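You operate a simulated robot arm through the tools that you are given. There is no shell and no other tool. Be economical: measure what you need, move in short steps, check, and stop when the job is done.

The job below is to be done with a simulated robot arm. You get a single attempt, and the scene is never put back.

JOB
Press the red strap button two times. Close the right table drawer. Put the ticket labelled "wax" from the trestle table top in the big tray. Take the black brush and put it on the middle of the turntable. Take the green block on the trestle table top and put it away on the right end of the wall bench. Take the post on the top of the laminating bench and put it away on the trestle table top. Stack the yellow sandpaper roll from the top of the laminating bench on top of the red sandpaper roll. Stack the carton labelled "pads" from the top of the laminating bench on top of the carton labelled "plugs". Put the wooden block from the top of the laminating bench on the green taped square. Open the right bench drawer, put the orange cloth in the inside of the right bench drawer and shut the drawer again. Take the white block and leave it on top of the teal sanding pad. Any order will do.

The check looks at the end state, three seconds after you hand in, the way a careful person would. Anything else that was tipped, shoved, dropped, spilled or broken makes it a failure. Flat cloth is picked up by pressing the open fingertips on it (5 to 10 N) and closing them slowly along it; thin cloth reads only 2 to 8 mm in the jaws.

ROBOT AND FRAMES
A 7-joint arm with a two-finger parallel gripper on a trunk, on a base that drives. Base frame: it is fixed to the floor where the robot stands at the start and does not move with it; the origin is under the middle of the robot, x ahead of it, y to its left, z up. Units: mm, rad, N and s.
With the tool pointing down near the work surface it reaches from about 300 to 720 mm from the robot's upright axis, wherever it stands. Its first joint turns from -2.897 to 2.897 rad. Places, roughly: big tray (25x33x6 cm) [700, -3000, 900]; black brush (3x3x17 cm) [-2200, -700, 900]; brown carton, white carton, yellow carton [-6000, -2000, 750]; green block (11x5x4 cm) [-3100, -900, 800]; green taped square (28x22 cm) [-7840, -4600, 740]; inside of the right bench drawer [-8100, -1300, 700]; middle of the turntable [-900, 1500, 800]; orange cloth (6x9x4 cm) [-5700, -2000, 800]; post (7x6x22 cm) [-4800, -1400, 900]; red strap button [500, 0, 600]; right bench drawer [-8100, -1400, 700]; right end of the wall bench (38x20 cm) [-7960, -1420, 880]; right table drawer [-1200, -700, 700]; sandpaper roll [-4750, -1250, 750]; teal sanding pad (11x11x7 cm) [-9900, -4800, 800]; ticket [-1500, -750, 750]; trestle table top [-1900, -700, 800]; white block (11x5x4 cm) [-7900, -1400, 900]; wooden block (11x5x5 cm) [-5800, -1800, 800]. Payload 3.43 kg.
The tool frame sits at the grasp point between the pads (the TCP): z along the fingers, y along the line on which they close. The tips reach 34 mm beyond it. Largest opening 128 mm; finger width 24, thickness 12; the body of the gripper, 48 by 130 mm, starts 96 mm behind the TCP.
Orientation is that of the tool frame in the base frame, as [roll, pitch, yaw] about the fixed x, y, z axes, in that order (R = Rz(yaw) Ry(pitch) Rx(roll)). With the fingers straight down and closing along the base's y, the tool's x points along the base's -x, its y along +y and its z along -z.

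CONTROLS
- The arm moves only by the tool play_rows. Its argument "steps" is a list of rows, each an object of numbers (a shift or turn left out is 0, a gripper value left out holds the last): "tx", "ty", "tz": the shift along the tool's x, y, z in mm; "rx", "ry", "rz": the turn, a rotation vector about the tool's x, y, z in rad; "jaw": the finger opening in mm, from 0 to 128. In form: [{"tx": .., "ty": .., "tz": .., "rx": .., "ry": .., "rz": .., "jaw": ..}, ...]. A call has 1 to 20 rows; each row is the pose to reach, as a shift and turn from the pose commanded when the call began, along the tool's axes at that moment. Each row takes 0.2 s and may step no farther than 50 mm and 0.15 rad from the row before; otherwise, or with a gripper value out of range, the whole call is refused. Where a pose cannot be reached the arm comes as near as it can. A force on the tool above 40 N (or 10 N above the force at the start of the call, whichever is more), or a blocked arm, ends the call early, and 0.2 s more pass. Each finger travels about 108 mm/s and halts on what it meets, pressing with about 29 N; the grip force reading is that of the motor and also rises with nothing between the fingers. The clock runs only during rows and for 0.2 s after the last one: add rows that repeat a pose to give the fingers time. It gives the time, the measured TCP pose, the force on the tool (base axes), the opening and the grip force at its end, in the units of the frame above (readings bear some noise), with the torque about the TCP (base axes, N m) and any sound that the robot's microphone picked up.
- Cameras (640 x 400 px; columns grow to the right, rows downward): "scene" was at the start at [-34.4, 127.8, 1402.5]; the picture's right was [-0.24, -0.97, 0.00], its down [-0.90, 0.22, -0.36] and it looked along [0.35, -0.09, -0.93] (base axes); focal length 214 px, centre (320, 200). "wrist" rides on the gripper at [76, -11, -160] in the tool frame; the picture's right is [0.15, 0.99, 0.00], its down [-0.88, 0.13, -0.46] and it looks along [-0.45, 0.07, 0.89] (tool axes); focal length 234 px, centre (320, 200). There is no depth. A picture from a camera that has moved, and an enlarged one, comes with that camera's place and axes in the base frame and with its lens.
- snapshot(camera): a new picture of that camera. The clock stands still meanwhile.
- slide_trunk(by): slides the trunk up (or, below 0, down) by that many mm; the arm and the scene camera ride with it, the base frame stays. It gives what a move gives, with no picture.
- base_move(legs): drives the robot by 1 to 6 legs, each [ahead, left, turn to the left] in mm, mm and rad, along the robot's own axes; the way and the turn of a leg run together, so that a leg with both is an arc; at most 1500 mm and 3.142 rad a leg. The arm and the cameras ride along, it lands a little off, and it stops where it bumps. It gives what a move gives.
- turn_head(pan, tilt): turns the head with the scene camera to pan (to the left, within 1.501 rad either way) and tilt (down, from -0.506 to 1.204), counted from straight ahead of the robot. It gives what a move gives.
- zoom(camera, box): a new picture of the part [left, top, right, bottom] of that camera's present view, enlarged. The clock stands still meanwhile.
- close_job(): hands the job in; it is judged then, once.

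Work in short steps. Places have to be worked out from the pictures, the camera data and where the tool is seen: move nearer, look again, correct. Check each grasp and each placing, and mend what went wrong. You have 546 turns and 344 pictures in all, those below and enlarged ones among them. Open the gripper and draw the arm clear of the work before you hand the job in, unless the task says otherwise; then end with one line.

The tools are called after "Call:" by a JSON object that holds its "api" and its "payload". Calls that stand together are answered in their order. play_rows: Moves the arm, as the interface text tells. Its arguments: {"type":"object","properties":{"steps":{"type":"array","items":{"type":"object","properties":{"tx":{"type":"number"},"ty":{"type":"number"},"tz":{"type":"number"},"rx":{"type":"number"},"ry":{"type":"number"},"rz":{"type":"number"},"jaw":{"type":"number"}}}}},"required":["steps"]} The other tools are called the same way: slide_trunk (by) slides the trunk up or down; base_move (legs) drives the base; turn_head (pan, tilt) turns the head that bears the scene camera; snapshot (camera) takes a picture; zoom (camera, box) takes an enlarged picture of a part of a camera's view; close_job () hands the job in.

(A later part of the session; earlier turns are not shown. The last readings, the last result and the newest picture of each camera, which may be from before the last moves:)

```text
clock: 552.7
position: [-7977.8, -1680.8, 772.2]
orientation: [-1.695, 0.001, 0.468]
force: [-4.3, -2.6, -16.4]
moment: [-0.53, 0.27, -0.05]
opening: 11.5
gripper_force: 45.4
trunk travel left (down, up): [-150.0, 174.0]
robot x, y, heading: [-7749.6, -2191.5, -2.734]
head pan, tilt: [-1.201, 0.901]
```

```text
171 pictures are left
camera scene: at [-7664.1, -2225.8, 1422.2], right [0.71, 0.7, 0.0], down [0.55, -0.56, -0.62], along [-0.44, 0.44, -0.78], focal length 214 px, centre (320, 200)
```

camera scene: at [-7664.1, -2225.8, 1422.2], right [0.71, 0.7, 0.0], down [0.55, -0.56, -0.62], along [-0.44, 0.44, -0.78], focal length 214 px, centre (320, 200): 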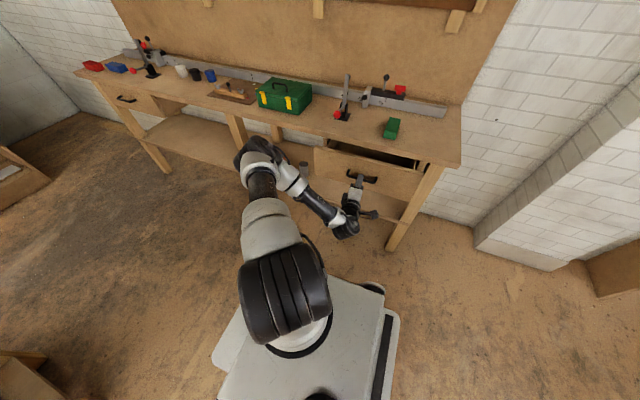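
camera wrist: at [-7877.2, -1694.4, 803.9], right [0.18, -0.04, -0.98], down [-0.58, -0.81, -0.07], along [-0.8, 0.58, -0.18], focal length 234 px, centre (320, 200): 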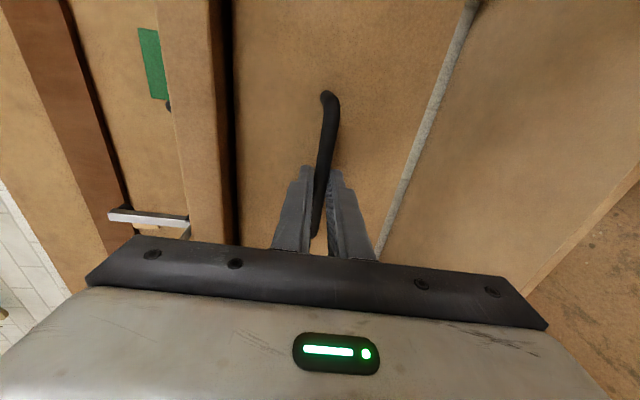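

It's sliding nicely. I pull another 90 mm.

Call:
{"api": "play_rows", "payload": {"steps": [{"tx": -0.9, "ty": 1.8, "tz": -15}, {"tx": -1.8, "ty": 3.6, "tz": -30}, {"tx": -2.6, "ty": 5.4, "tz": -45}, {"tx": -3.5, "ty": 7.2, "tz": -60}, {"tx": -4.4, "ty": 9, "tz": -75}, {"tx": -5.2, "ty": 10.8, "tz": -90}]}}

Call:
{"api": "zoom", "payload": {"camera": "scene", "box": [290, 90, 470, 240]}}

```text
clock: 554.1
position: [-7941.5, -1765.8, 772.3]
orientation: [-1.699, 0.004, 0.475]
force: [-18.2, -8.6, -17.8]
moment: [-0.59, 0.48, 1.31]
opening: 11.7
gripper_force: 45.1
trunk travel left (down, up): [-150.0, 174.0]
robot x, y, heading: [-7749.3, -2187.5, -2.733]
head pan, tilt: [-1.201, 0.901]
```

```text
2.67 times, centred on (380, 165) of scene
camera zoom: at [-7664.9, -2226.3, 1422.3], right [0.71, 0.7, 0.0], down [0.55, -0.56, -0.62], along [-0.44, 0.44, -0.78], focal length 572 px, centre (160, 293)
```

zoom: 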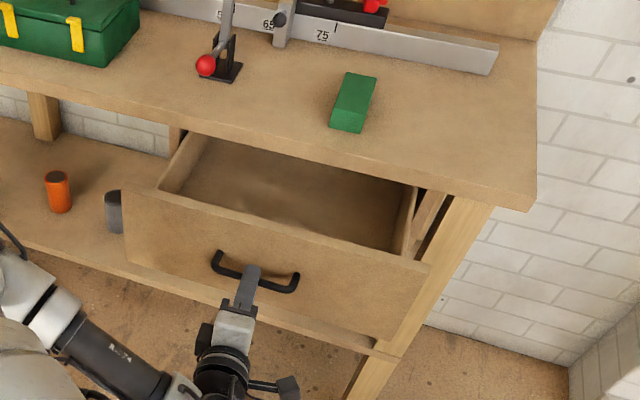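

The drawer is open about 190 mm. I release the handle and back the hand away.

Call:
{"api": "play_rows", "payload": {"steps": [{"jaw": 25}, {"jaw": 50}, {"jaw": 60}, {"ty": 2, "tz": -20, "jaw": 60}, {"ty": 5, "tz": -45}, {"ty": 5, "tz": -45}]}}

Call:
{"api": "base_move", "payload": {"legs": [[0, 350, 0]]}}

Call:
{"api": "snapshot", "payload": {"camera": "scene"}}

```text
clock: 555.5
position: [-7919.1, -1805.7, 775.9]
orientation: [-1.691, 0.001, 0.465]
force: [-0.5, -0.8, -0.2]
moment: [-0.03, 0.0, 0.01]
opening: 59.6
gripper_force: 0.1
trunk travel left (down, up): [-150.0, 174.0]
robot x, y, heading: [-7751.0, -2186.5, -2.731]
head pan, tilt: [-1.201, 0.901]
```

```text
clock: 559.4
position: [-7778.2, -2124.7, 775.2]
orientation: [-1.692, 0.001, 0.466]
force: [0.3, 0.2, 0.2]
moment: [-0.01, -0.01, -0.01]
opening: 59.9
gripper_force: 0.1
trunk travel left (down, up): [-150.0, 174.0]
robot x, y, heading: [-7613.8, -2510.9, -2.734]
head pan, tilt: [-1.201, 0.901]
```

```text
169 pictures are left
camera scene: at [-7524.6, -2547.9, 1422.2], right [0.71, 0.7, 0.0], down [0.55, -0.56, -0.62], along [-0.44, 0.44, -0.78], focal length 214 px, centre (320, 200)
```

scene: 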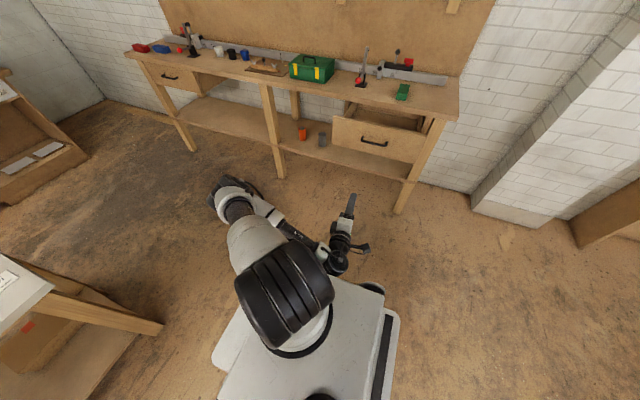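

The drawer stays open. I bring the hand back up and upright.

Call:
{"api": "play_rows", "payload": {"steps": [{"ty": -30, "tz": -4, "rx": -0.13}, {"ty": -60, "tz": -7, "rx": -0.26}, {"ty": -90, "tz": -11, "rx": -0.39}, {"ty": -120, "tz": -15, "rx": -0.52}, {"ty": -150, "tz": -18, "rx": -0.66}, {"ty": -180, "tz": -22, "rx": -0.79}, {"ty": -210, "tz": -26, "rx": -0.92}, {"ty": -240, "tz": -29, "rx": -1.05}, {"ty": -270, "tz": -33, "rx": -1.18}, {"ty": -300, "tz": -36, "rx": -1.32}, {"ty": -328, "tz": -40, "rx": -1.45}, {"ty": -328, "tz": -40, "rx": -1.45}]}}

```text
clock: 562.0
position: [-7777.4, -2125.0, 1105.2]
orientation: [3.139, 0.003, 0.462]
force: [-0.1, 0.2, 0.1]
moment: [0.0, 0.0, -0.03]
opening: 60.0
gripper_force: 0.1
out of reach, approached as far as the arm can: row 2, 3, 4, 5
trunk travel left (down, up): [-150.0, 174.0]
robot x, y, heading: [-7609.6, -2508.7, -2.735]
head pan, tilt: [-1.201, 0.901]
```

Call:
{"api": "play_rows", "payload": {"steps": [{"rz": 0.14}, {"rz": 0.28}, {"rz": 0.42}, {"rz": 0.56}, {"rz": 0.7}, {"rz": 0.84}, {"rz": 0.98}, {"rz": 1.12}, {"rz": 1.26}, {"rz": 1.4}, {"rz": 1.54}, {"rz": 1.57}, {"rz": 1.57}]}}

Call:
{"api": "base_move", "payload": {"legs": [[0, 0, -1.57], [0, -1100, 0], [-150, 0, 0]]}}

Call:
{"api": "turn_head", "payload": {"pan": -1.3, "tilt": 0.8}}

Call:
{"api": "snapshot", "payload": {"camera": "scene"}}

Call:
{"api": "snapshot", "payload": {"camera": "wrist"}}

```text
clock: 564.8
position: [-7779.6, -2125.8, 1107.3]
orientation: [3.14, 0.001, -1.108]
force: [0.7, 0.4, 0.0]
moment: [0.02, 0.0, -0.02]
opening: 60.0
gripper_force: 0.1
trunk travel left (down, up): [-150.0, 174.0]
robot x, y, heading: [-7613.1, -2513.0, -2.729]
head pan, tilt: [-1.201, 0.901]
```

```text
clock: 580.5
position: [-6172.4, -2021.2, 1106.5]
orientation: [3.14, 0.0, -2.665]
force: [-0.6, 0.2, -0.1]
moment: [-0.04, 0.02, 0.01]
opening: 60.1
gripper_force: 0.0
trunk travel left (down, up): [-150.0, 174.0]
robot x, y, heading: [-6555.4, -2193.1, 1.986]
head pan, tilt: [-1.201, 0.901]
```

```text
clock: 581.1
position: [-6171.3, -2020.1, 1105.9]
orientation: [3.139, 0.0, -2.665]
force: [-0.4, 0.1, -0.3]
moment: [-0.01, -0.01, -0.04]
opening: 59.8
gripper_force: 0.0
trunk travel left (down, up): [-150.0, 174.0]
robot x, y, heading: [-6557.5, -2191.9, 1.987]
head pan, tilt: [-1.3, 0.799]
```

```text
168 pictures are left
camera scene: at [-6583.4, -2279.8, 1430.1], right [0.64, -0.77, 0.0], down [-0.55, -0.46, -0.7], along [0.54, 0.44, -0.72], focal length 214 px, centre (320, 200)
```

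scene: 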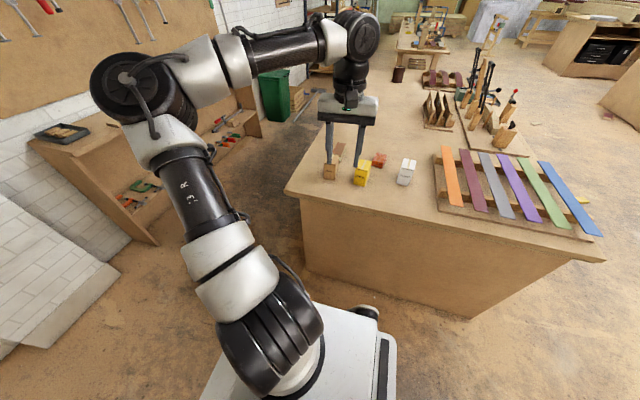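

```text
167 pictures are left
camera wrist: at [-6234.5, -2065.2, 1266.4], right [-0.58, 0.81, 0.0], down [0.72, 0.52, 0.46], along [0.37, 0.27, -0.89], focal length 234 px, centre (320, 200)
```

wrist: 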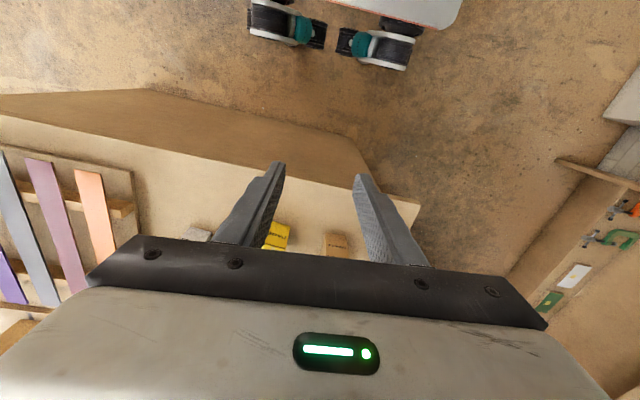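

Call:
{"api": "zoom", "payload": {"camera": "scene", "box": [310, 130, 440, 200]}}

Call:
{"api": "base_move", "payload": {"legs": [[0, -130, -0.01]]}}

Call:
{"api": "snapshot", "payload": {"camera": "wrist"}}

Call:
{"api": "snapshot", "payload": {"camera": "scene"}}

```text
4.92 times, centred on (375, 165) of scene
camera zoom: at [-6583.4, -2279.8, 1430.1], right [0.64, -0.77, 0.0], down [-0.55, -0.46, -0.7], along [0.54, 0.44, -0.72], focal length 1056 px, centre (49, 372)
```

zoom: 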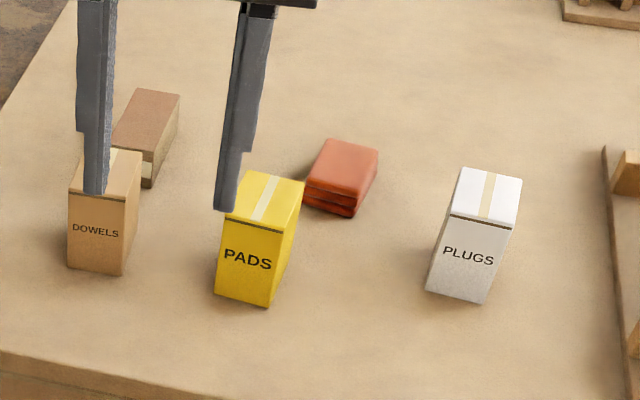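

```text
clock: 583.0
position: [-6053.4, -1972.8, 1105.2]
orientation: [3.142, -0.001, -2.677]
force: [0.9, 0.7, 1.4]
moment: [0.03, 0.0, 0.02]
opening: 60.2
gripper_force: 0.1
trunk travel left (down, up): [-150.0, 174.0]
robot x, y, heading: [-6440.1, -2144.1, 1.979]
head pan, tilt: [-1.3, 0.799]
```

```text
165 pictures are left
camera wrist: at [-6115.9, -2016.5, 1266.4], right [-0.58, 0.82, 0.0], down [0.73, 0.51, 0.46], along [0.37, 0.26, -0.89], focal length 234 px, centre (320, 200)
```

wrist: 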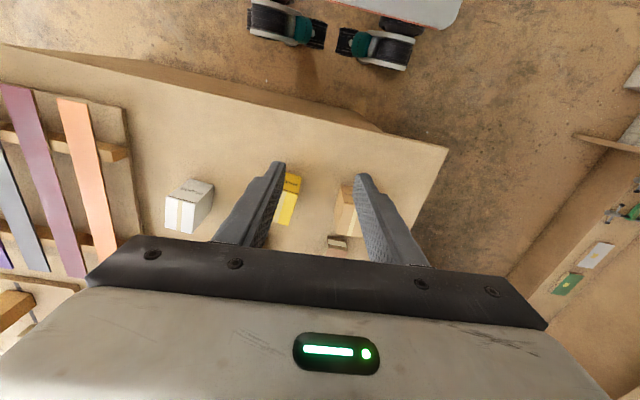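

```text
164 pictures are left
camera scene: at [-6466.7, -2227.9, 1430.1], right [0.63, -0.78, 0.0], down [-0.56, -0.45, -0.7], along [0.54, 0.44, -0.72], focal length 214 px, centre (320, 200)
```

scene: 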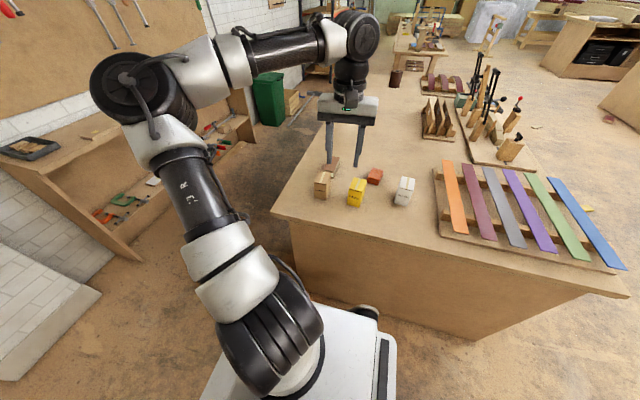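

The yellow carton is "PADS" and the white one "PLUGS". Yellow is centred at (-5926, -1970, top 908), about 50 mm wide. I move above it.

Call:
{"api": "play_rows", "payload": {"steps": [{"tx": -38, "ty": -18, "tz": 10, "rz": 0.05, "jaw": 86}, {"tx": -77, "ty": -36, "tz": 30, "rz": 0.09}, {"tx": -115, "ty": -54, "tz": 60, "rz": 0.09}, {"tx": -115, "ty": -54, "tz": 95, "rz": 0.09}, {"tx": -115, "ty": -54, "tz": 95, "rz": 0.09}]}}

Call:
{"api": "snapshot", "payload": {"camera": "wrist"}}

```text
refused: row 3 steps farther than a row can; nothing moved
```

```text
163 pictures are left
camera wrist: at [-6115.9, -2016.5, 1266.4], right [-0.58, 0.82, 0.0], down [0.73, 0.51, 0.46], along [0.37, 0.26, -0.89], focal length 234 px, centre (320, 200)
```

wrist: 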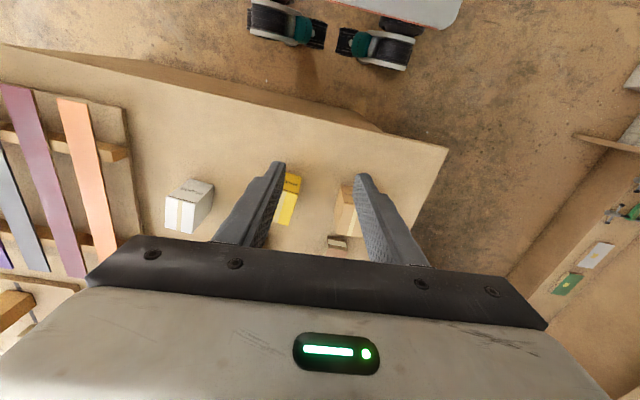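

A row was too long; I repeat with smaller steps.

Call:
{"api": "play_rows", "payload": {"steps": [{"tx": -30, "ty": -14, "tz": 5, "rz": 0.05, "jaw": 86}, {"tx": -60, "ty": -28, "tz": 20, "rz": 0.09}, {"tx": -90, "ty": -42, "tz": 40, "rz": 0.09}, {"tx": -115, "ty": -54, "tz": 65, "rz": 0.09}, {"tx": -115, "ty": -54, "tz": 95, "rz": 0.09}, {"tx": -115, "ty": -54, "tz": 95, "rz": 0.09}]}}

Call:
{"api": "snapshot", "payload": {"camera": "wrist"}}

```text
clock: 584.4
position: [-5927.5, -1970.7, 1010.7]
orientation: [3.139, 0.001, -2.763]
force: [0.8, 0.1, 0.5]
moment: [-0.03, 0.01, 0.0]
opening: 86.0
gripper_force: 0.0
trunk travel left (down, up): [-150.0, 174.0]
robot x, y, heading: [-6440.5, -2141.2, 1.984]
head pan, tilt: [-1.3, 0.799]
```

```text
162 pictures are left
camera wrist: at [-5992.7, -2006.5, 1170.9], right [-0.5, 0.87, 0.0], down [0.77, 0.44, 0.46], along [0.39, 0.23, -0.89], focal length 234 px, centre (320, 200)
```

wrist: 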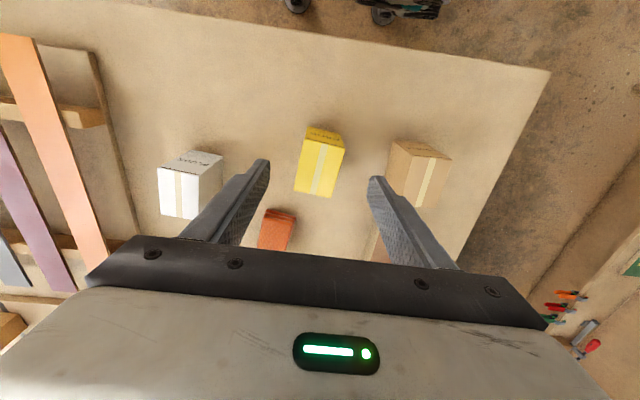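

Nearly centred. I descend and grip the yellow carton.

Call:
{"api": "play_rows", "payload": {"steps": [{"tx": -8, "ty": 2, "tz": 40}, {"tx": -8, "ty": 2, "tz": 80}, {"tx": -8, "ty": 2, "tz": 115}, {"tx": -8, "ty": 2, "tz": 135}, {"tx": -8, "ty": 2, "tz": 135, "jaw": 72}, {"tx": -8, "ty": 2, "tz": 135, "jaw": 60}, {"tx": -8, "ty": 2, "tz": 135, "jaw": 48}, {"tx": -8, "ty": 2, "tz": 135, "jaw": 40}, {"tx": -8, "ty": 2, "tz": 135, "jaw": 40}]}}

Call:
{"api": "snapshot", "payload": {"camera": "wrist"}}

```text
clock: 586.4
position: [-5921.2, -1964.1, 875.1]
orientation: [3.141, 0.001, -2.764]
force: [0.0, 0.2, -0.8]
moment: [0.0, 0.0, 0.0]
opening: 52.8
gripper_force: 29.0
trunk travel left (down, up): [-150.0, 174.0]
robot x, y, heading: [-6437.9, -2142.3, 1.984]
head pan, tilt: [-1.3, 0.799]
```

```text
161 pictures are left
camera wrist: at [-5985.9, -2002.5, 1035.7], right [-0.5, 0.87, 0.0], down [0.77, 0.44, 0.46], along [0.39, 0.23, -0.89], focal length 234 px, centre (320, 200)
```

wrist: 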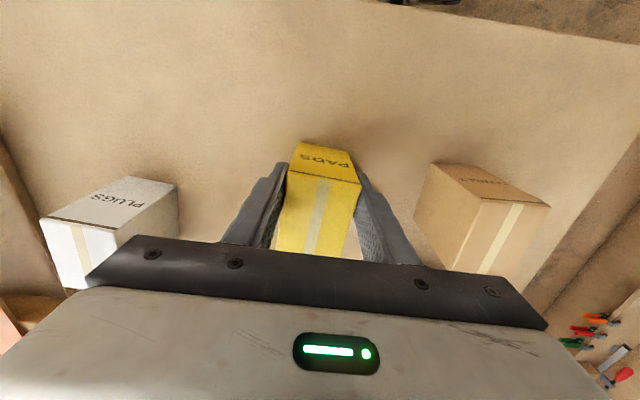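

Gripped at 52.8 mm. I lift and move above the white carton.

Call:
{"api": "play_rows", "payload": {"steps": [{"tz": -15}, {"tz": -50}, {"tz": -90}, {"tz": -130}, {"tz": -165}, {"tz": -165}]}}

Call:
{"api": "zoom", "payload": {"camera": "scene", "box": [300, 110, 440, 220]}}

Call:
{"api": "snapshot", "payload": {"camera": "wrist"}}

```text
clock: 587.8
position: [-5920.3, -1966.5, 1041.3]
orientation: [3.139, -0.002, -2.763]
force: [-0.2, -1.0, -1.8]
moment: [-0.06, 0.05, -0.01]
opening: 53.0
gripper_force: 29.0
trunk travel left (down, up): [-150.0, 174.0]
robot x, y, heading: [-6439.5, -2141.2, 1.984]
head pan, tilt: [-1.3, 0.799]
```

```text
3.64 times, centred on (370, 165) of scene
camera zoom: at [-6466.6, -2227.9, 1430.1], right [0.63, -0.78, 0.0], down [-0.56, -0.45, -0.7], along [0.54, 0.44, -0.72], focal length 780 px, centre (138, 327)
```

zoom: 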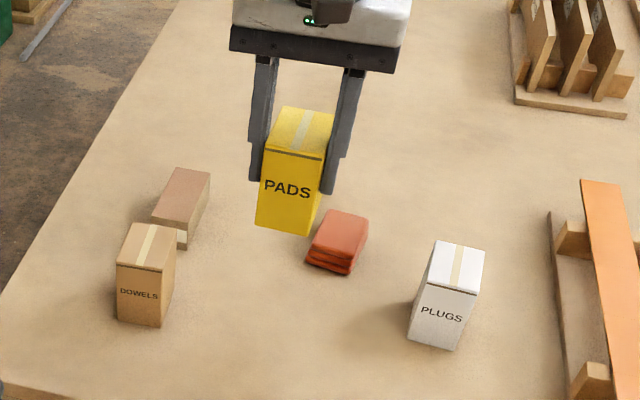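

```text
159 pictures are left
camera wrist: at [-5986.5, -2003.5, 1202.1], right [-0.5, 0.87, 0.0], down [0.77, 0.44, 0.46], along [0.39, 0.23, -0.89], focal length 234 px, centre (320, 200)
```

wrist: 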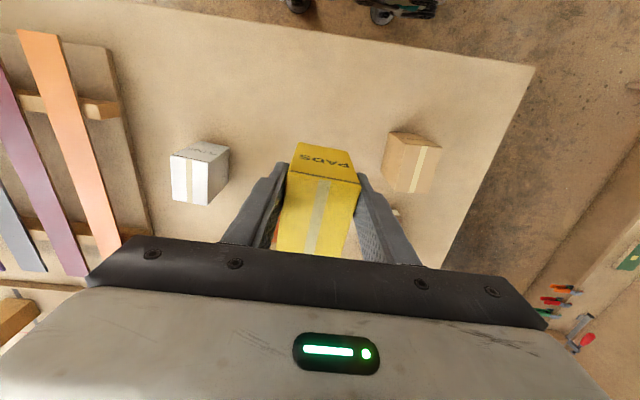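

Consistent triangulation gives carton tops at z≈890 and the white carton's centre at (-5786, -2101); the yellow one sits 16 mm ahead of the TCP. I move above white accordingly.

Call:
{"api": "play_rows", "payload": {"steps": [{"tx": -12, "ty": -37}, {"tx": -24, "ty": -74}, {"tx": -37, "ty": -111}, {"tx": -48, "ty": -145}, {"tx": -58, "ty": -175}, {"tx": -58, "ty": -175, "tz": 30}, {"tx": -58, "ty": -175, "tz": 30}]}}

Call:
{"api": "zoom", "payload": {"camera": "scene", "box": [340, 110, 450, 220]}}

Call:
{"api": "snapshot", "payload": {"camera": "wrist"}}

```text
clock: 589.4
position: [-5801.8, -2106.2, 1010.8]
orientation: [3.139, -0.001, -2.764]
force: [0.2, 0.1, -3.1]
moment: [-0.01, 0.07, -0.03]
opening: 52.7
gripper_force: 28.9
trunk travel left (down, up): [-150.0, 174.0]
robot x, y, heading: [-6434.4, -2141.9, 1.982]
head pan, tilt: [-1.3, 0.799]
```

```text
3.64 times, centred on (395, 165) of scene
camera zoom: at [-6466.5, -2227.9, 1430.1], right [0.63, -0.78, 0.0], down [-0.56, -0.45, -0.7], along [0.54, 0.44, -0.72], focal length 780 px, centre (47, 327)
```

zoom: 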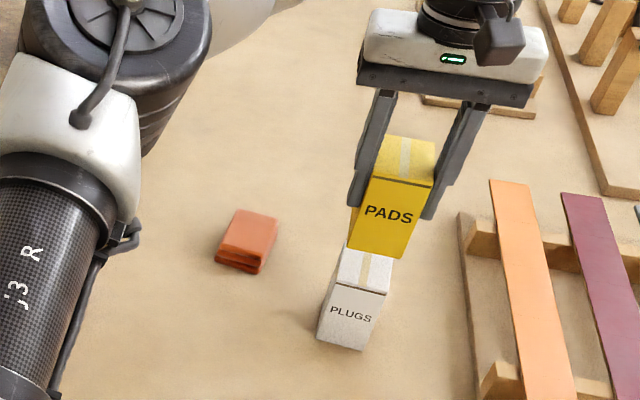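

```text
157 pictures are left
camera wrist: at [-5868.2, -2143.3, 1170.4], right [-0.5, 0.87, 0.0], down [0.77, 0.44, 0.46], along [0.39, 0.23, -0.89], focal length 234 px, centre (320, 200)
```

wrist: 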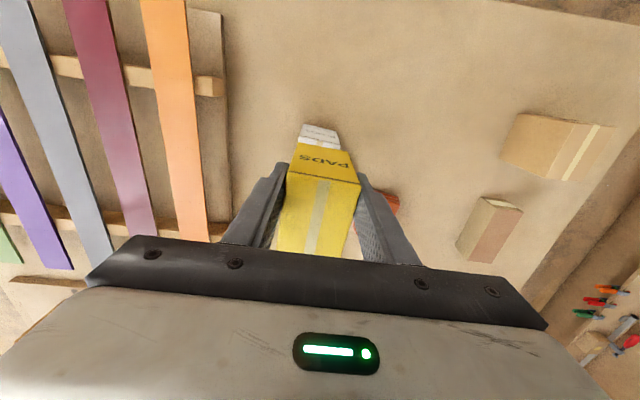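

Edges agree within several mm. I shift back 3 mm and lower slowly onto the white carton.

Call:
{"api": "play_rows", "payload": {"steps": [{"tx": 3, "tz": 18}, {"tx": 3, "tz": 32}, {"tx": 3, "tz": 36}, {"tx": 3, "tz": 39}, {"tx": 3, "tz": 41}, {"tx": 3, "tz": 43}, {"tx": 3, "tz": 45}, {"tx": 3, "tz": 47}, {"tx": 3, "tz": 49}]}}

Call:
{"api": "zoom", "payload": {"camera": "scene", "box": [340, 110, 450, 220]}}

```text
clock: 591.4
position: [-5804.2, -2107.1, 965.0]
orientation: [3.142, 0.003, -2.765]
force: [0.3, 1.3, 19.6]
moment: [0.02, 0.21, -0.13]
opening: 52.7
gripper_force: 29.2
trunk travel left (down, up): [-150.0, 174.0]
robot x, y, heading: [-6434.4, -2139.1, 1.982]
head pan, tilt: [-1.3, 0.799]
```

```text
3.64 times, centred on (395, 165) of scene
camera zoom: at [-6468.2, -2227.9, 1430.5], right [0.63, -0.78, 0.0], down [-0.56, -0.45, -0.7], along [0.54, 0.44, -0.72], focal length 780 px, centre (47, 327)
```

zoom: 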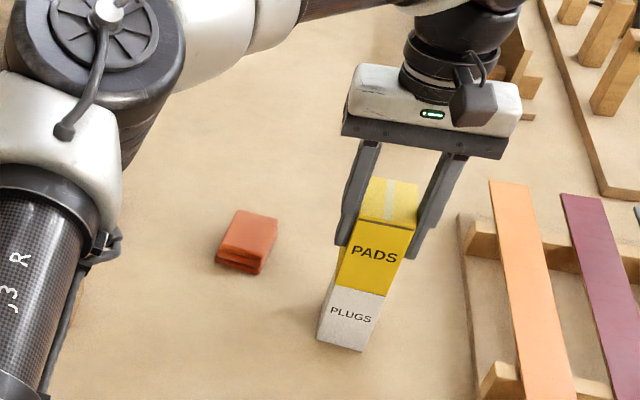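

Well aligned and in contact. I release.

Call:
{"api": "play_rows", "payload": {"steps": [{"tz": -2}, {"tz": -2, "jaw": 56}, {"tz": -2, "jaw": 66}, {"tz": -2, "jaw": 78}, {"tz": -2, "jaw": 84}, {"tz": -35}, {"tz": -75}, {"tz": -115}, {"tz": -135}]}}

Call:
{"api": "zoom", "payload": {"camera": "scene", "box": [340, 110, 450, 220]}}

```text
clock: 593.4
position: [-5804.7, -2107.5, 1098.4]
orientation: [3.138, -0.001, -2.766]
force: [0.1, -0.5, -0.2]
moment: [-0.01, -0.04, -0.01]
opening: 83.9
gripper_force: 0.1
trunk travel left (down, up): [-150.0, 174.0]
robot x, y, heading: [-6441.7, -2141.2, 1.979]
head pan, tilt: [-1.3, 0.799]
```

```text
3.64 times, centred on (395, 165) of scene
camera zoom: at [-6466.7, -2228.0, 1430.1], right [0.63, -0.78, 0.0], down [-0.56, -0.45, -0.7], along [0.54, 0.44, -0.72], focal length 780 px, centre (47, 327)
```

zoom: 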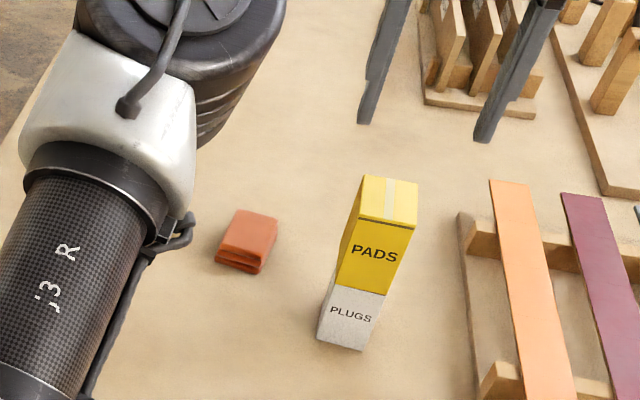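

The cartons are stacked. Next the orange cloth at about (-5748, -1957). I move 70 mm closer to the bench.

Call:
{"api": "base_move", "payload": {"legs": [[0, -70, 0]]}}

```text
clock: 594.8
position: [-5741.0, -2079.7, 1097.9]
orientation: [3.141, -0.001, -2.764]
force: [0.5, -0.4, -0.1]
moment: [-0.02, -0.01, -0.03]
opening: 84.1
gripper_force: 0.1
trunk travel left (down, up): [-150.0, 174.0]
robot x, y, heading: [-6375.7, -2116.2, 1.979]
head pan, tilt: [-1.3, 0.799]
```

Call:
{"api": "play_rows", "payload": {"steps": [{"tx": 0, "ty": 30, "tz": 0}, {"tx": -5, "ty": 65, "tz": 15}, {"tx": -15, "ty": 95, "tz": 40}, {"tx": -25, "ty": 117, "tz": 70}, {"tx": -30, "ty": 117, "tz": 100}, {"tx": -30, "ty": 117, "tz": 100}]}}

Call:
{"api": "snapshot", "payload": {"camera": "wrist"}}

Call:
{"api": "zoom", "payload": {"camera": "scene", "box": [310, 110, 450, 220]}}

```text
clock: 596.2
position: [-5755.6, -1959.6, 995.4]
orientation: [3.139, 0.001, -2.765]
force: [-0.4, 1.0, 0.0]
moment: [0.0, 0.02, -0.01]
opening: 83.9
gripper_force: 0.0
trunk travel left (down, up): [-150.0, 174.0]
robot x, y, heading: [-6375.3, -2111.9, 1.981]
head pan, tilt: [-1.3, 0.799]
```

```text
154 pictures are left
camera wrist: at [-5821.3, -1996.8, 1155.3], right [-0.5, 0.87, 0.0], down [0.77, 0.44, 0.46], along [0.39, 0.23, -0.89], focal length 234 px, centre (320, 200)
```

wrist: 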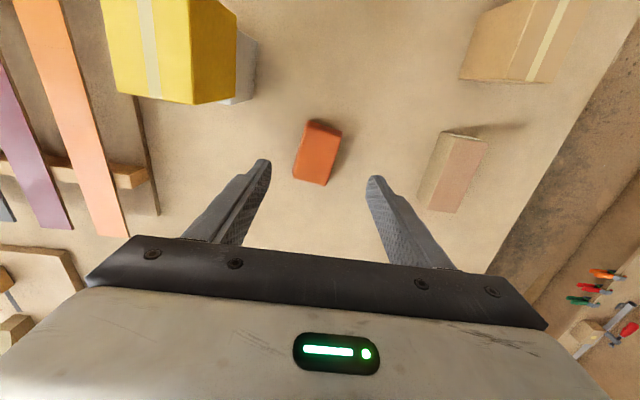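

```text
3.64 times, centred on (380, 165) of scene
camera zoom: at [-6402.7, -2200.2, 1430.1], right [0.63, -0.78, 0.0], down [-0.56, -0.45, -0.7], along [0.54, 0.44, -0.72], focal length 780 px, centre (102, 327)
```

zoom: 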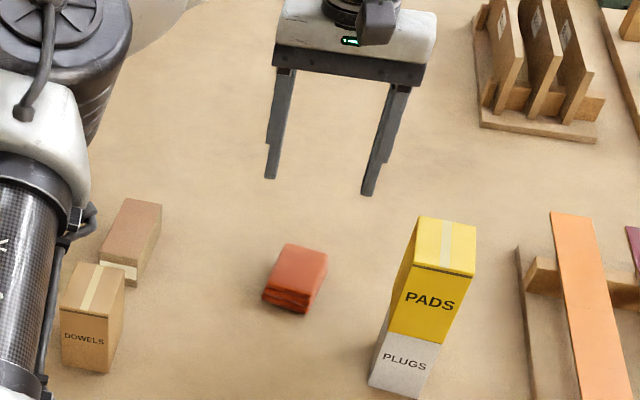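

The cloth's top centre is at (-5743, -1952, 835). I descend beside it and close slowly.

Call:
{"api": "play_rows", "payload": {"steps": [{"tx": -14, "ty": 2, "tz": 40}, {"tx": -14, "ty": 2, "tz": 80}, {"tx": -14, "ty": 2, "tz": 115}, {"tx": -14, "ty": 2, "tz": 138}, {"tx": -14, "ty": 2, "tz": 149}, {"tx": -14, "ty": 2, "tz": 149}]}}

Call:
{"api": "snapshot", "payload": {"camera": "wrist"}}

```text
clock: 597.6
position: [-5743.9, -1953.6, 848.7]
orientation: [3.139, 0.0, -2.765]
force: [0.3, -0.4, 0.5]
moment: [-0.01, -0.03, 0.01]
opening: 83.9
gripper_force: 0.1
trunk travel left (down, up): [-150.0, 174.0]
robot x, y, heading: [-6369.9, -2114.5, 1.981]
head pan, tilt: [-1.3, 0.799]
```

```text
152 pictures are left
camera wrist: at [-5810.8, -1990.6, 1009.0], right [-0.5, 0.87, 0.0], down [0.77, 0.44, 0.46], along [0.39, 0.23, -0.89], focal length 234 px, centre (320, 200)
```

wrist: 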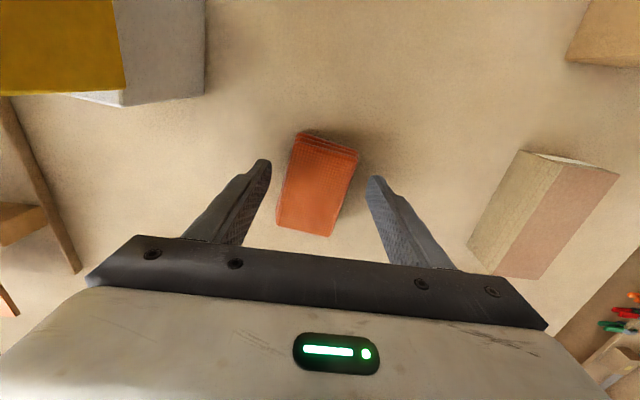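

Call:
{"api": "play_rows", "payload": {"steps": [{"tz": 6, "jaw": 72}, {"tz": 6, "jaw": 62}, {"tz": 6, "jaw": 54}, {"tz": 6, "jaw": 48}, {"tz": 6, "jaw": 42}, {"tz": 6, "jaw": 36}, {"tz": 6, "jaw": 30}, {"tz": 6, "jaw": 24}, {"tz": 6, "jaw": 24}]}}

Call:
{"api": "snapshot", "payload": {"camera": "wrist"}}

```text
clock: 599.6
position: [-5744.7, -1953.5, 843.1]
orientation: [3.14, 0.0, -2.766]
force: [-0.6, -0.1, 0.8]
moment: [0.0, 0.02, 0.02]
opening: 61.0
gripper_force: 29.3
trunk travel left (down, up): [-150.0, 174.0]
robot x, y, heading: [-6372.6, -2111.8, 1.982]
head pan, tilt: [-1.3, 0.799]
```

```text
151 pictures are left
camera wrist: at [-5810.3, -1991.0, 1002.8], right [-0.5, 0.87, 0.0], down [0.77, 0.44, 0.46], along [0.39, 0.23, -0.89], focal length 234 px, centre (320, 200)
```

wrist: 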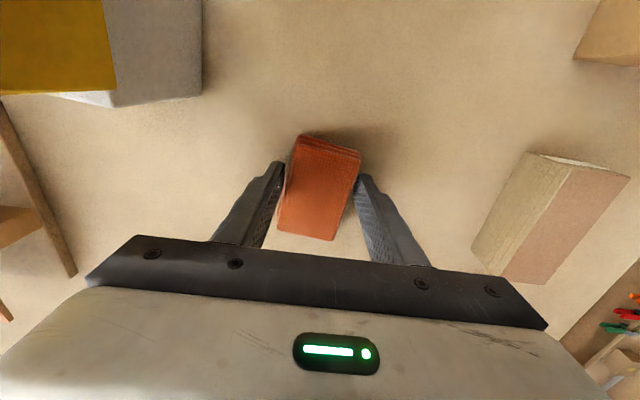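

It grips like a solid bundle (61 mm). I lift it and retract.

Call:
{"api": "play_rows", "payload": {"steps": [{"tz": -10}, {"tz": -40}, {"tz": -80}, {"tz": -120}, {"tz": -160}, {"tx": 40, "tz": -190}, {"tx": 80, "tz": -215}, {"tx": 120, "tz": -230}, {"tx": 160, "tz": -240}, {"tx": 190, "tz": -245}, {"tx": 190, "tz": -245}]}}

Call:
{"api": "snapshot", "payload": {"camera": "wrist"}}

```text
clock: 602.0
position: [-5919.6, -2022.8, 1085.7]
orientation: [3.139, 0.0, -2.763]
force: [0.0, 0.2, -0.7]
moment: [0.0, 0.03, -0.02]
opening: 60.7
gripper_force: 29.1
trunk travel left (down, up): [-150.0, 174.0]
robot x, y, heading: [-6372.8, -2114.6, 1.98]
head pan, tilt: [-1.3, 0.799]
```

```text
150 pictures are left
camera wrist: at [-5986.3, -2061.0, 1246.4], right [-0.5, 0.87, 0.0], down [0.77, 0.44, 0.46], along [0.39, 0.23, -0.89], focal length 234 px, centre (320, 200)
```

wrist: 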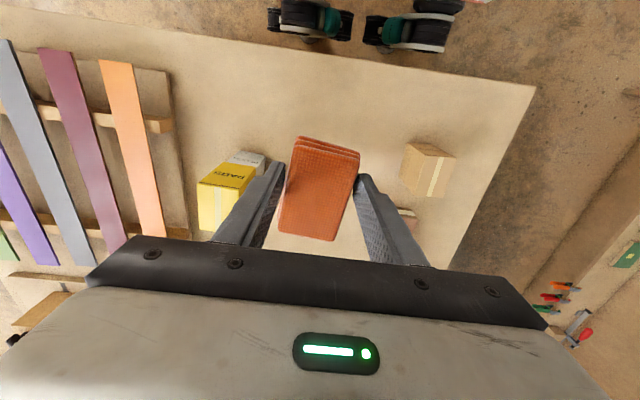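

The cloth is held. I drive back to the open drawer.

Call:
{"api": "base_move", "payload": {"legs": [[0, 1150, 0], [0, 0, 1.57], [140, 0, 0], [0, -480, 0]]}}

Call:
{"api": "turn_head", "payload": {"pan": -1.2, "tilt": 0.9}}

Call:
{"api": "snapshot", "payload": {"camera": "scene"}}

Call:
{"api": "snapshot", "payload": {"camera": "wrist"}}

```text
clock: 622.9
position: [-7843.2, -1727.6, 1085.8]
orientation: [3.141, -0.001, -1.193]
force: [-0.3, 0.1, 0.0]
moment: [0.03, -0.01, -0.02]
opening: 57.0
gripper_force: 28.9
trunk travel left (down, up): [-150.0, 174.0]
robot x, y, heading: [-7750.4, -2183.6, -2.731]
head pan, tilt: [-1.3, 0.799]
```

```text
clock: 623.6
position: [-7842.2, -1728.5, 1086.4]
orientation: [3.139, 0.0, -1.193]
force: [0.0, -0.2, -1.1]
moment: [0.03, 0.02, 0.0]
opening: 56.8
gripper_force: 28.6
trunk travel left (down, up): [-150.0, 174.0]
robot x, y, heading: [-7752.8, -2179.0, -2.735]
head pan, tilt: [-1.201, 0.901]
```

```text
149 pictures are left
camera scene: at [-7665.3, -2220.6, 1422.2], right [0.71, 0.7, 0.0], down [0.55, -0.56, -0.62], along [-0.44, 0.44, -0.78], focal length 214 px, centre (320, 200)
```

scene: 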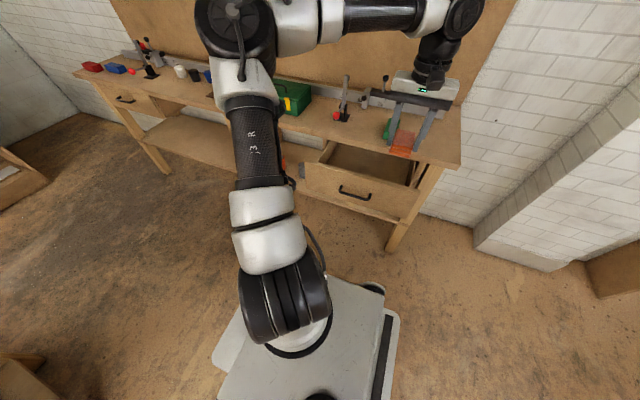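

```text
148 pictures are left
camera wrist: at [-7804.1, -1793.8, 1246.3], right [-0.87, -0.5, 0.0], down [-0.44, 0.77, 0.46], along [-0.23, 0.39, -0.89], focal length 234 px, centre (320, 200)
```

wrist: 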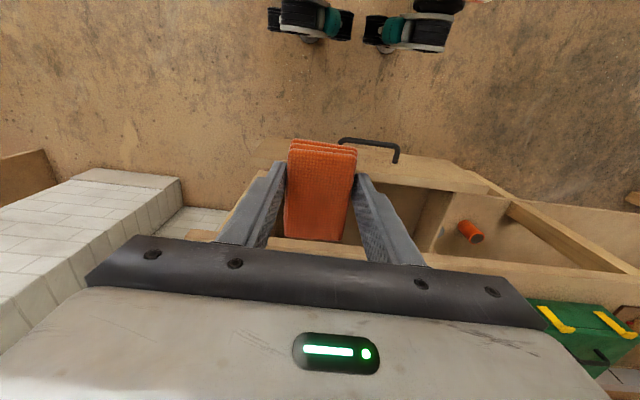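

The drawer opening runs from o≈-1743 to -1886, centred about (-7992, -1620). I move the cloth over it and lower to just above.

Call:
{"api": "play_rows", "payload": {"steps": [{"tx": -31, "ty": 20}, {"tx": -62, "ty": 40}, {"tx": -94, "ty": 60}, {"tx": -125, "ty": 80}, {"tx": -156, "ty": 99}, {"tx": -156, "ty": 99, "tz": 40}, {"tx": -156, "ty": 99, "tz": 80}, {"tx": -156, "ty": 99, "tz": 120}, {"tx": -156, "ty": 99, "tz": 120}]}}

Call:
{"api": "snapshot", "payload": {"camera": "wrist"}}

Call:
{"api": "zoom", "payload": {"camera": "scene", "box": [270, 80, 470, 230]}}

```text
clock: 625.6
position: [-7992.6, -1620.9, 965.2]
orientation: [3.138, -0.001, -1.193]
force: [0.2, -0.7, -0.1]
moment: [0.0, 0.01, 0.01]
opening: 56.9
gripper_force: 29.2
trunk travel left (down, up): [-150.0, 174.0]
robot x, y, heading: [-7754.3, -2181.6, -2.735]
head pan, tilt: [-1.201, 0.901]
```

```text
147 pictures are left
camera wrist: at [-7953.8, -1686.0, 1125.8], right [-0.87, -0.5, 0.0], down [-0.44, 0.77, 0.46], along [-0.23, 0.39, -0.89], focal length 234 px, centre (320, 200)
```

wrist: 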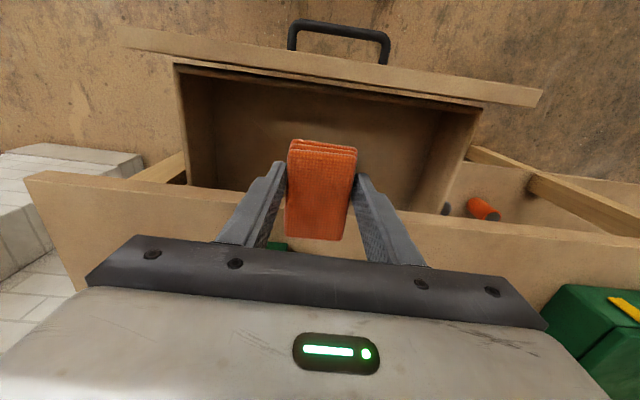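

```text
2.67 times, centred on (370, 155) of scene
camera zoom: at [-7665.4, -2220.5, 1422.2], right [0.71, 0.7, 0.0], down [0.55, -0.56, -0.62], along [-0.44, 0.44, -0.78], focal length 572 px, centre (187, 320)
```

zoom: 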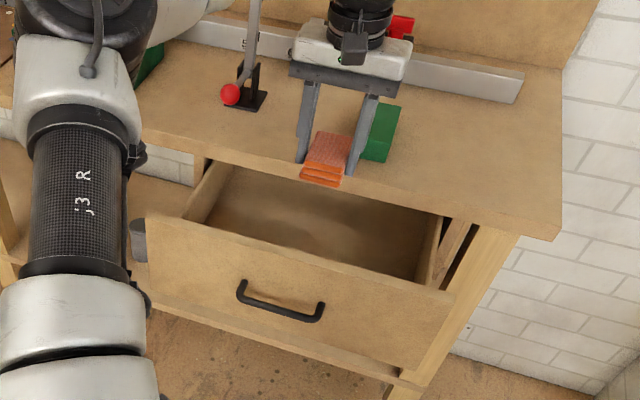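

The view into the drawer is clear. I shift 8 mm toward me and lower the cloth into the drawer.

Call:
{"api": "play_rows", "payload": {"steps": [{"tx": 8, "tz": 30}, {"tx": 8, "tz": 60}, {"tx": 8, "tz": 90}, {"tx": 8, "tz": 110}, {"tx": 8, "tz": 122}, {"tx": 8, "tz": 130}, {"tx": 8, "tz": 138}, {"tx": 8, "tz": 144}, {"tx": 8, "tz": 150}]}}

Call:
{"api": "snapshot", "payload": {"camera": "wrist"}}

```text
clock: 627.6
position: [-7988.7, -1629.4, 816.2]
orientation: [3.137, -0.001, -1.195]
force: [1.3, 0.5, 0.7]
moment: [0.01, -0.03, 0.04]
opening: 56.9
gripper_force: 29.5
trunk travel left (down, up): [-150.0, 174.0]
robot x, y, heading: [-7751.6, -2184.1, -2.732]
head pan, tilt: [-1.201, 0.901]
```

```text
145 pictures are left
camera wrist: at [-7950.9, -1693.9, 976.1], right [-0.87, -0.5, 0.0], down [-0.44, 0.77, 0.46], along [-0.23, 0.39, -0.89], focal length 234 px, centre (320, 200)
```

wrist: 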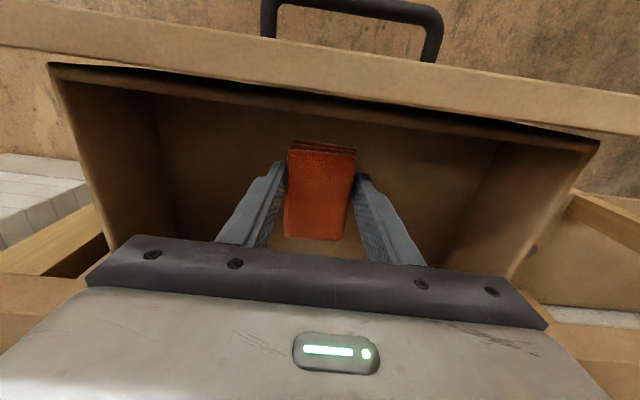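

Call:
{"api": "play_rows", "payload": {"steps": [{"tz": 8}, {"tz": 14}, {"tz": 20}, {"tz": 25}]}}

```text
clock: 628.6
position: [-7989.9, -1628.0, 790.9]
orientation: [-3.141, 0.001, -1.194]
force: [-0.1, 0.0, 0.1]
moment: [0.03, 0.02, 0.02]
opening: 56.9
gripper_force: 29.1
trunk travel left (down, up): [-150.0, 174.0]
robot x, y, heading: [-7751.2, -2180.1, -2.735]
head pan, tilt: [-1.201, 0.901]
```

Low enough; the hand's body is close to the table top. I release the cloth and lift out.

Call:
{"api": "play_rows", "payload": {"steps": [{"jaw": 62}, {"jaw": 72}, {"jaw": 84}, {"jaw": 90}, {"tz": -40}, {"tz": -85}, {"tz": -130}, {"tz": -175}, {"tz": -220}, {"tz": -265}]}}

Call:
{"api": "snapshot", "payload": {"camera": "wrist"}}

```text
clock: 630.8
position: [-7990.5, -1626.4, 1056.4]
orientation: [3.139, 0.0, -1.193]
force: [0.1, -0.3, -0.8]
moment: [0.01, 0.01, 0.0]
opening: 90.1
gripper_force: 0.0
trunk travel left (down, up): [-150.0, 174.0]
robot x, y, heading: [-7745.3, -2184.3, -2.736]
head pan, tilt: [-1.201, 0.901]
```

```text
144 pictures are left
camera wrist: at [-7951.7, -1692.7, 1216.8], right [-0.87, -0.5, 0.0], down [-0.44, 0.77, 0.46], along [-0.23, 0.39, -0.89], focal length 234 px, centre (320, 200)
```

wrist: 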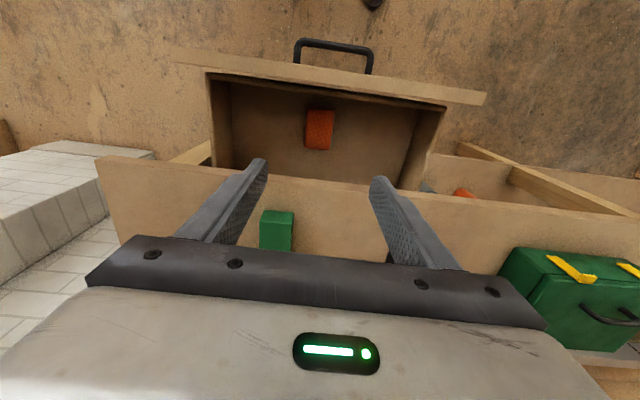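

The cloth lies inside. I close the fingers and go down in front of the handle to push the drawer shut.

Call:
{"api": "play_rows", "payload": {"steps": [{"tx": 45, "jaw": 0}, {"tx": 90}, {"tx": 135}, {"tx": 181, "ty": -2}, {"tx": 181, "ty": -2, "tz": 45}, {"tx": 181, "ty": -2, "tz": 90}, {"tx": 181, "ty": -2, "tz": 135}, {"tx": 181, "ty": -2, "tz": 180}, {"tx": 181, "ty": -2, "tz": 225}, {"tx": 181, "ty": -2, "tz": 258}, {"tx": 181, "ty": -2, "tz": 258}]}}

Call:
{"api": "snapshot", "payload": {"camera": "wrist"}}

Call:
{"api": "zoom", "payload": {"camera": "scene", "box": [270, 90, 470, 240]}}

```text
clock: 633.2
position: [-7921.4, -1792.5, 799.3]
orientation: [3.139, 0.0, -1.194]
force: [-0.3, -0.6, 0.2]
moment: [0.0, 0.0, -0.02]
opening: 0.0
gripper_force: 28.5
trunk travel left (down, up): [-150.0, 174.0]
robot x, y, heading: [-7751.7, -2183.4, -2.731]
head pan, tilt: [-1.201, 0.901]
```

```text
143 pictures are left
camera wrist: at [-7883.0, -1858.9, 959.9], right [-0.87, -0.5, 0.0], down [-0.44, 0.77, 0.46], along [-0.23, 0.39, -0.89], focal length 234 px, centre (320, 200)
```

wrist: 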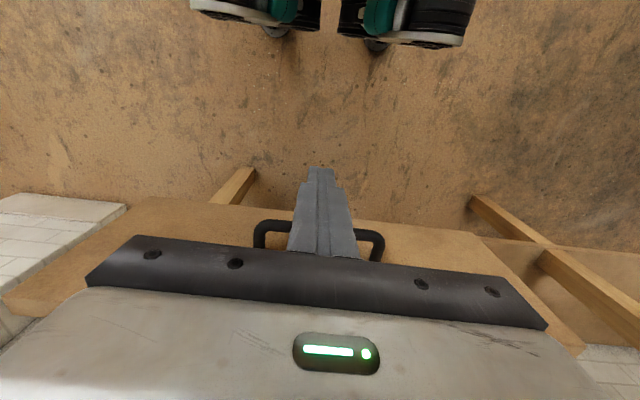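

```text
2.67 times, centred on (370, 165) of scene
camera zoom: at [-7665.4, -2220.6, 1422.2], right [0.71, 0.7, 0.0], down [0.55, -0.56, -0.62], along [-0.44, 0.44, -0.78], focal length 572 px, centre (187, 293)
```

zoom: 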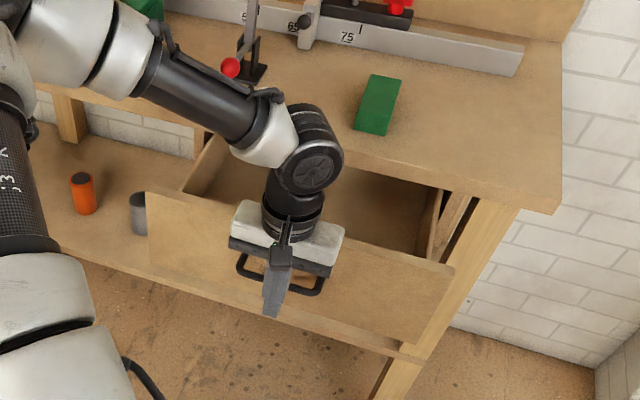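

Centred on the handle. I push it in.

Call:
{"api": "play_rows", "payload": {"steps": [{"tx": -15}, {"tx": -30}, {"tx": -42}, {"tx": -54}, {"tx": -66}, {"tx": -78}, {"tx": -90}, {"tx": -102}, {"tx": -114}, {"tx": -126}, {"tx": -138}, {"tx": -150}, {"tx": -162}, {"tx": -174}]}}

Call:
{"api": "zoom", "payload": {"camera": "scene", "box": [270, 90, 470, 240]}}

```text
clock: 636.2
position: [-7983.5, -1633.1, 798.9]
orientation: [3.141, 0.0, -1.193]
force: [-0.6, 0.1, -0.1]
moment: [0.02, 0.02, -0.02]
opening: 0.2
gripper_force: 29.3
trunk travel left (down, up): [-150.0, 174.0]
robot x, y, heading: [-7753.0, -2181.2, -2.734]
head pan, tilt: [-1.201, 0.901]
```

```text
2.67 times, centred on (370, 165) of scene
camera zoom: at [-7665.3, -2220.7, 1422.2], right [0.71, 0.7, 0.0], down [0.55, -0.56, -0.62], along [-0.44, 0.44, -0.78], focal length 572 px, centre (187, 293)
```

zoom: 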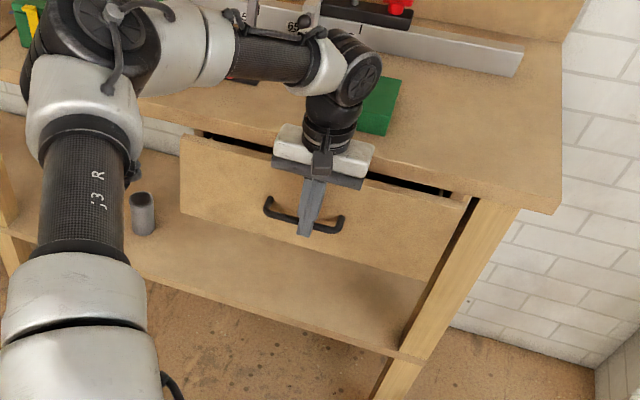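

Nearly shut. I continue slowly until it stops.

Call:
{"api": "play_rows", "payload": {"steps": [{"tx": -8}, {"tx": -16}, {"tx": -24}, {"tx": -31}, {"tx": -37}, {"tx": -43}, {"tx": -48}, {"tx": -53}, {"tx": -58}]}}

Call:
{"api": "zoom", "payload": {"camera": "scene", "box": [270, 90, 470, 240]}}

```text
clock: 638.2
position: [-8005.8, -1581.9, 798.7]
orientation: [3.139, -0.007, -1.193]
force: [4.8, -20.5, 4.6]
moment: [-0.51, -0.18, 0.09]
opening: 0.0
gripper_force: 29.1
trunk travel left (down, up): [-150.0, 174.0]
robot x, y, heading: [-7752.5, -2182.6, -2.732]
head pan, tilt: [-1.201, 0.901]
```

```text
2.67 times, centred on (370, 165) of scene
camera zoom: at [-7664.8, -2222.4, 1422.2], right [0.71, 0.7, 0.0], down [0.55, -0.56, -0.62], along [-0.44, 0.44, -0.78], focal length 572 px, centre (187, 293)
```

zoom: 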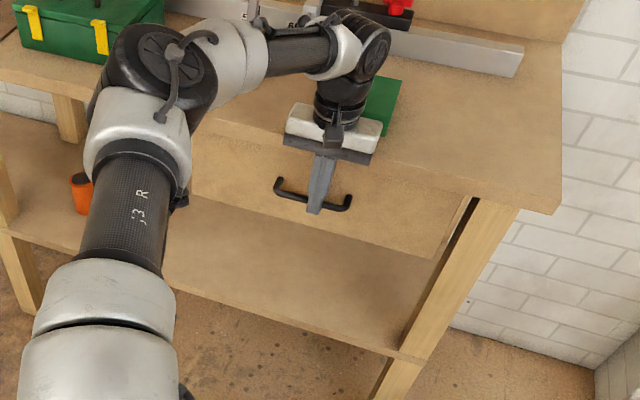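

It has stopped (about 21 N). I give a final 4 mm press to seat it, then back off.

Call:
{"api": "play_rows", "payload": {"steps": [{"tx": -4}, {"tx": -4}, {"tx": 20}, {"tx": 60}, {"tx": 100}, {"tx": 110, "tz": -45}, {"tx": 110, "tz": -90}, {"tx": 110, "tz": -135}, {"tx": 110, "tz": -180}, {"tx": 110, "tz": -225}, {"tx": 110, "tz": -270}, {"tx": 110, "tz": -300}]}}

Call:
{"api": "zoom", "payload": {"camera": "scene", "box": [270, 90, 470, 240]}}

Call:
{"api": "snapshot", "payload": {"camera": "wrist"}}

```text
clock: 638.6
position: [-8005.8, -1581.1, 796.3]
orientation: [3.14, -0.019, -1.196]
force: [3.3, -6.9, 1.6]
moment: [-0.19, 0.01, 0.03]
opening: 0.1
gripper_force: 29.4
trunk travel left (down, up): [-150.0, 174.0]
robot x, y, heading: [-7749.4, -2184.1, -2.734]
head pan, tilt: [-1.201, 0.901]
stopped in row 2: the force on the tool passed its limit at 43 N (the readings are from after the stop); the commanded pose is now the measured one
```

```text
2.67 times, centred on (370, 165) of scene
camera zoom: at [-7664.9, -2221.9, 1422.1], right [0.71, 0.7, 0.0], down [0.55, -0.56, -0.62], along [-0.44, 0.44, -0.78], focal length 572 px, centre (187, 293)
```

zoom: 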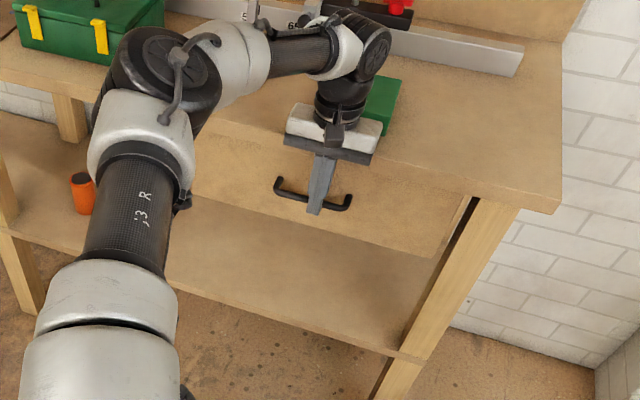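

```text
138 pictures are left
camera wrist: at [-7967.6, -1644.4, 957.9], right [-0.87, -0.5, 0.01], down [-0.45, 0.78, 0.44], along [-0.22, 0.38, -0.9], focal length 234 px, centre (320, 200)
```

wrist: 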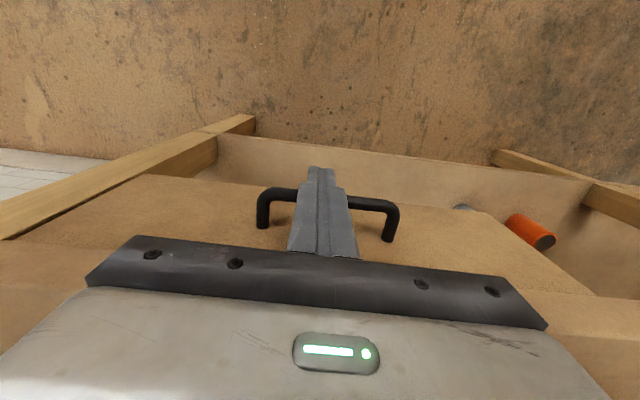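

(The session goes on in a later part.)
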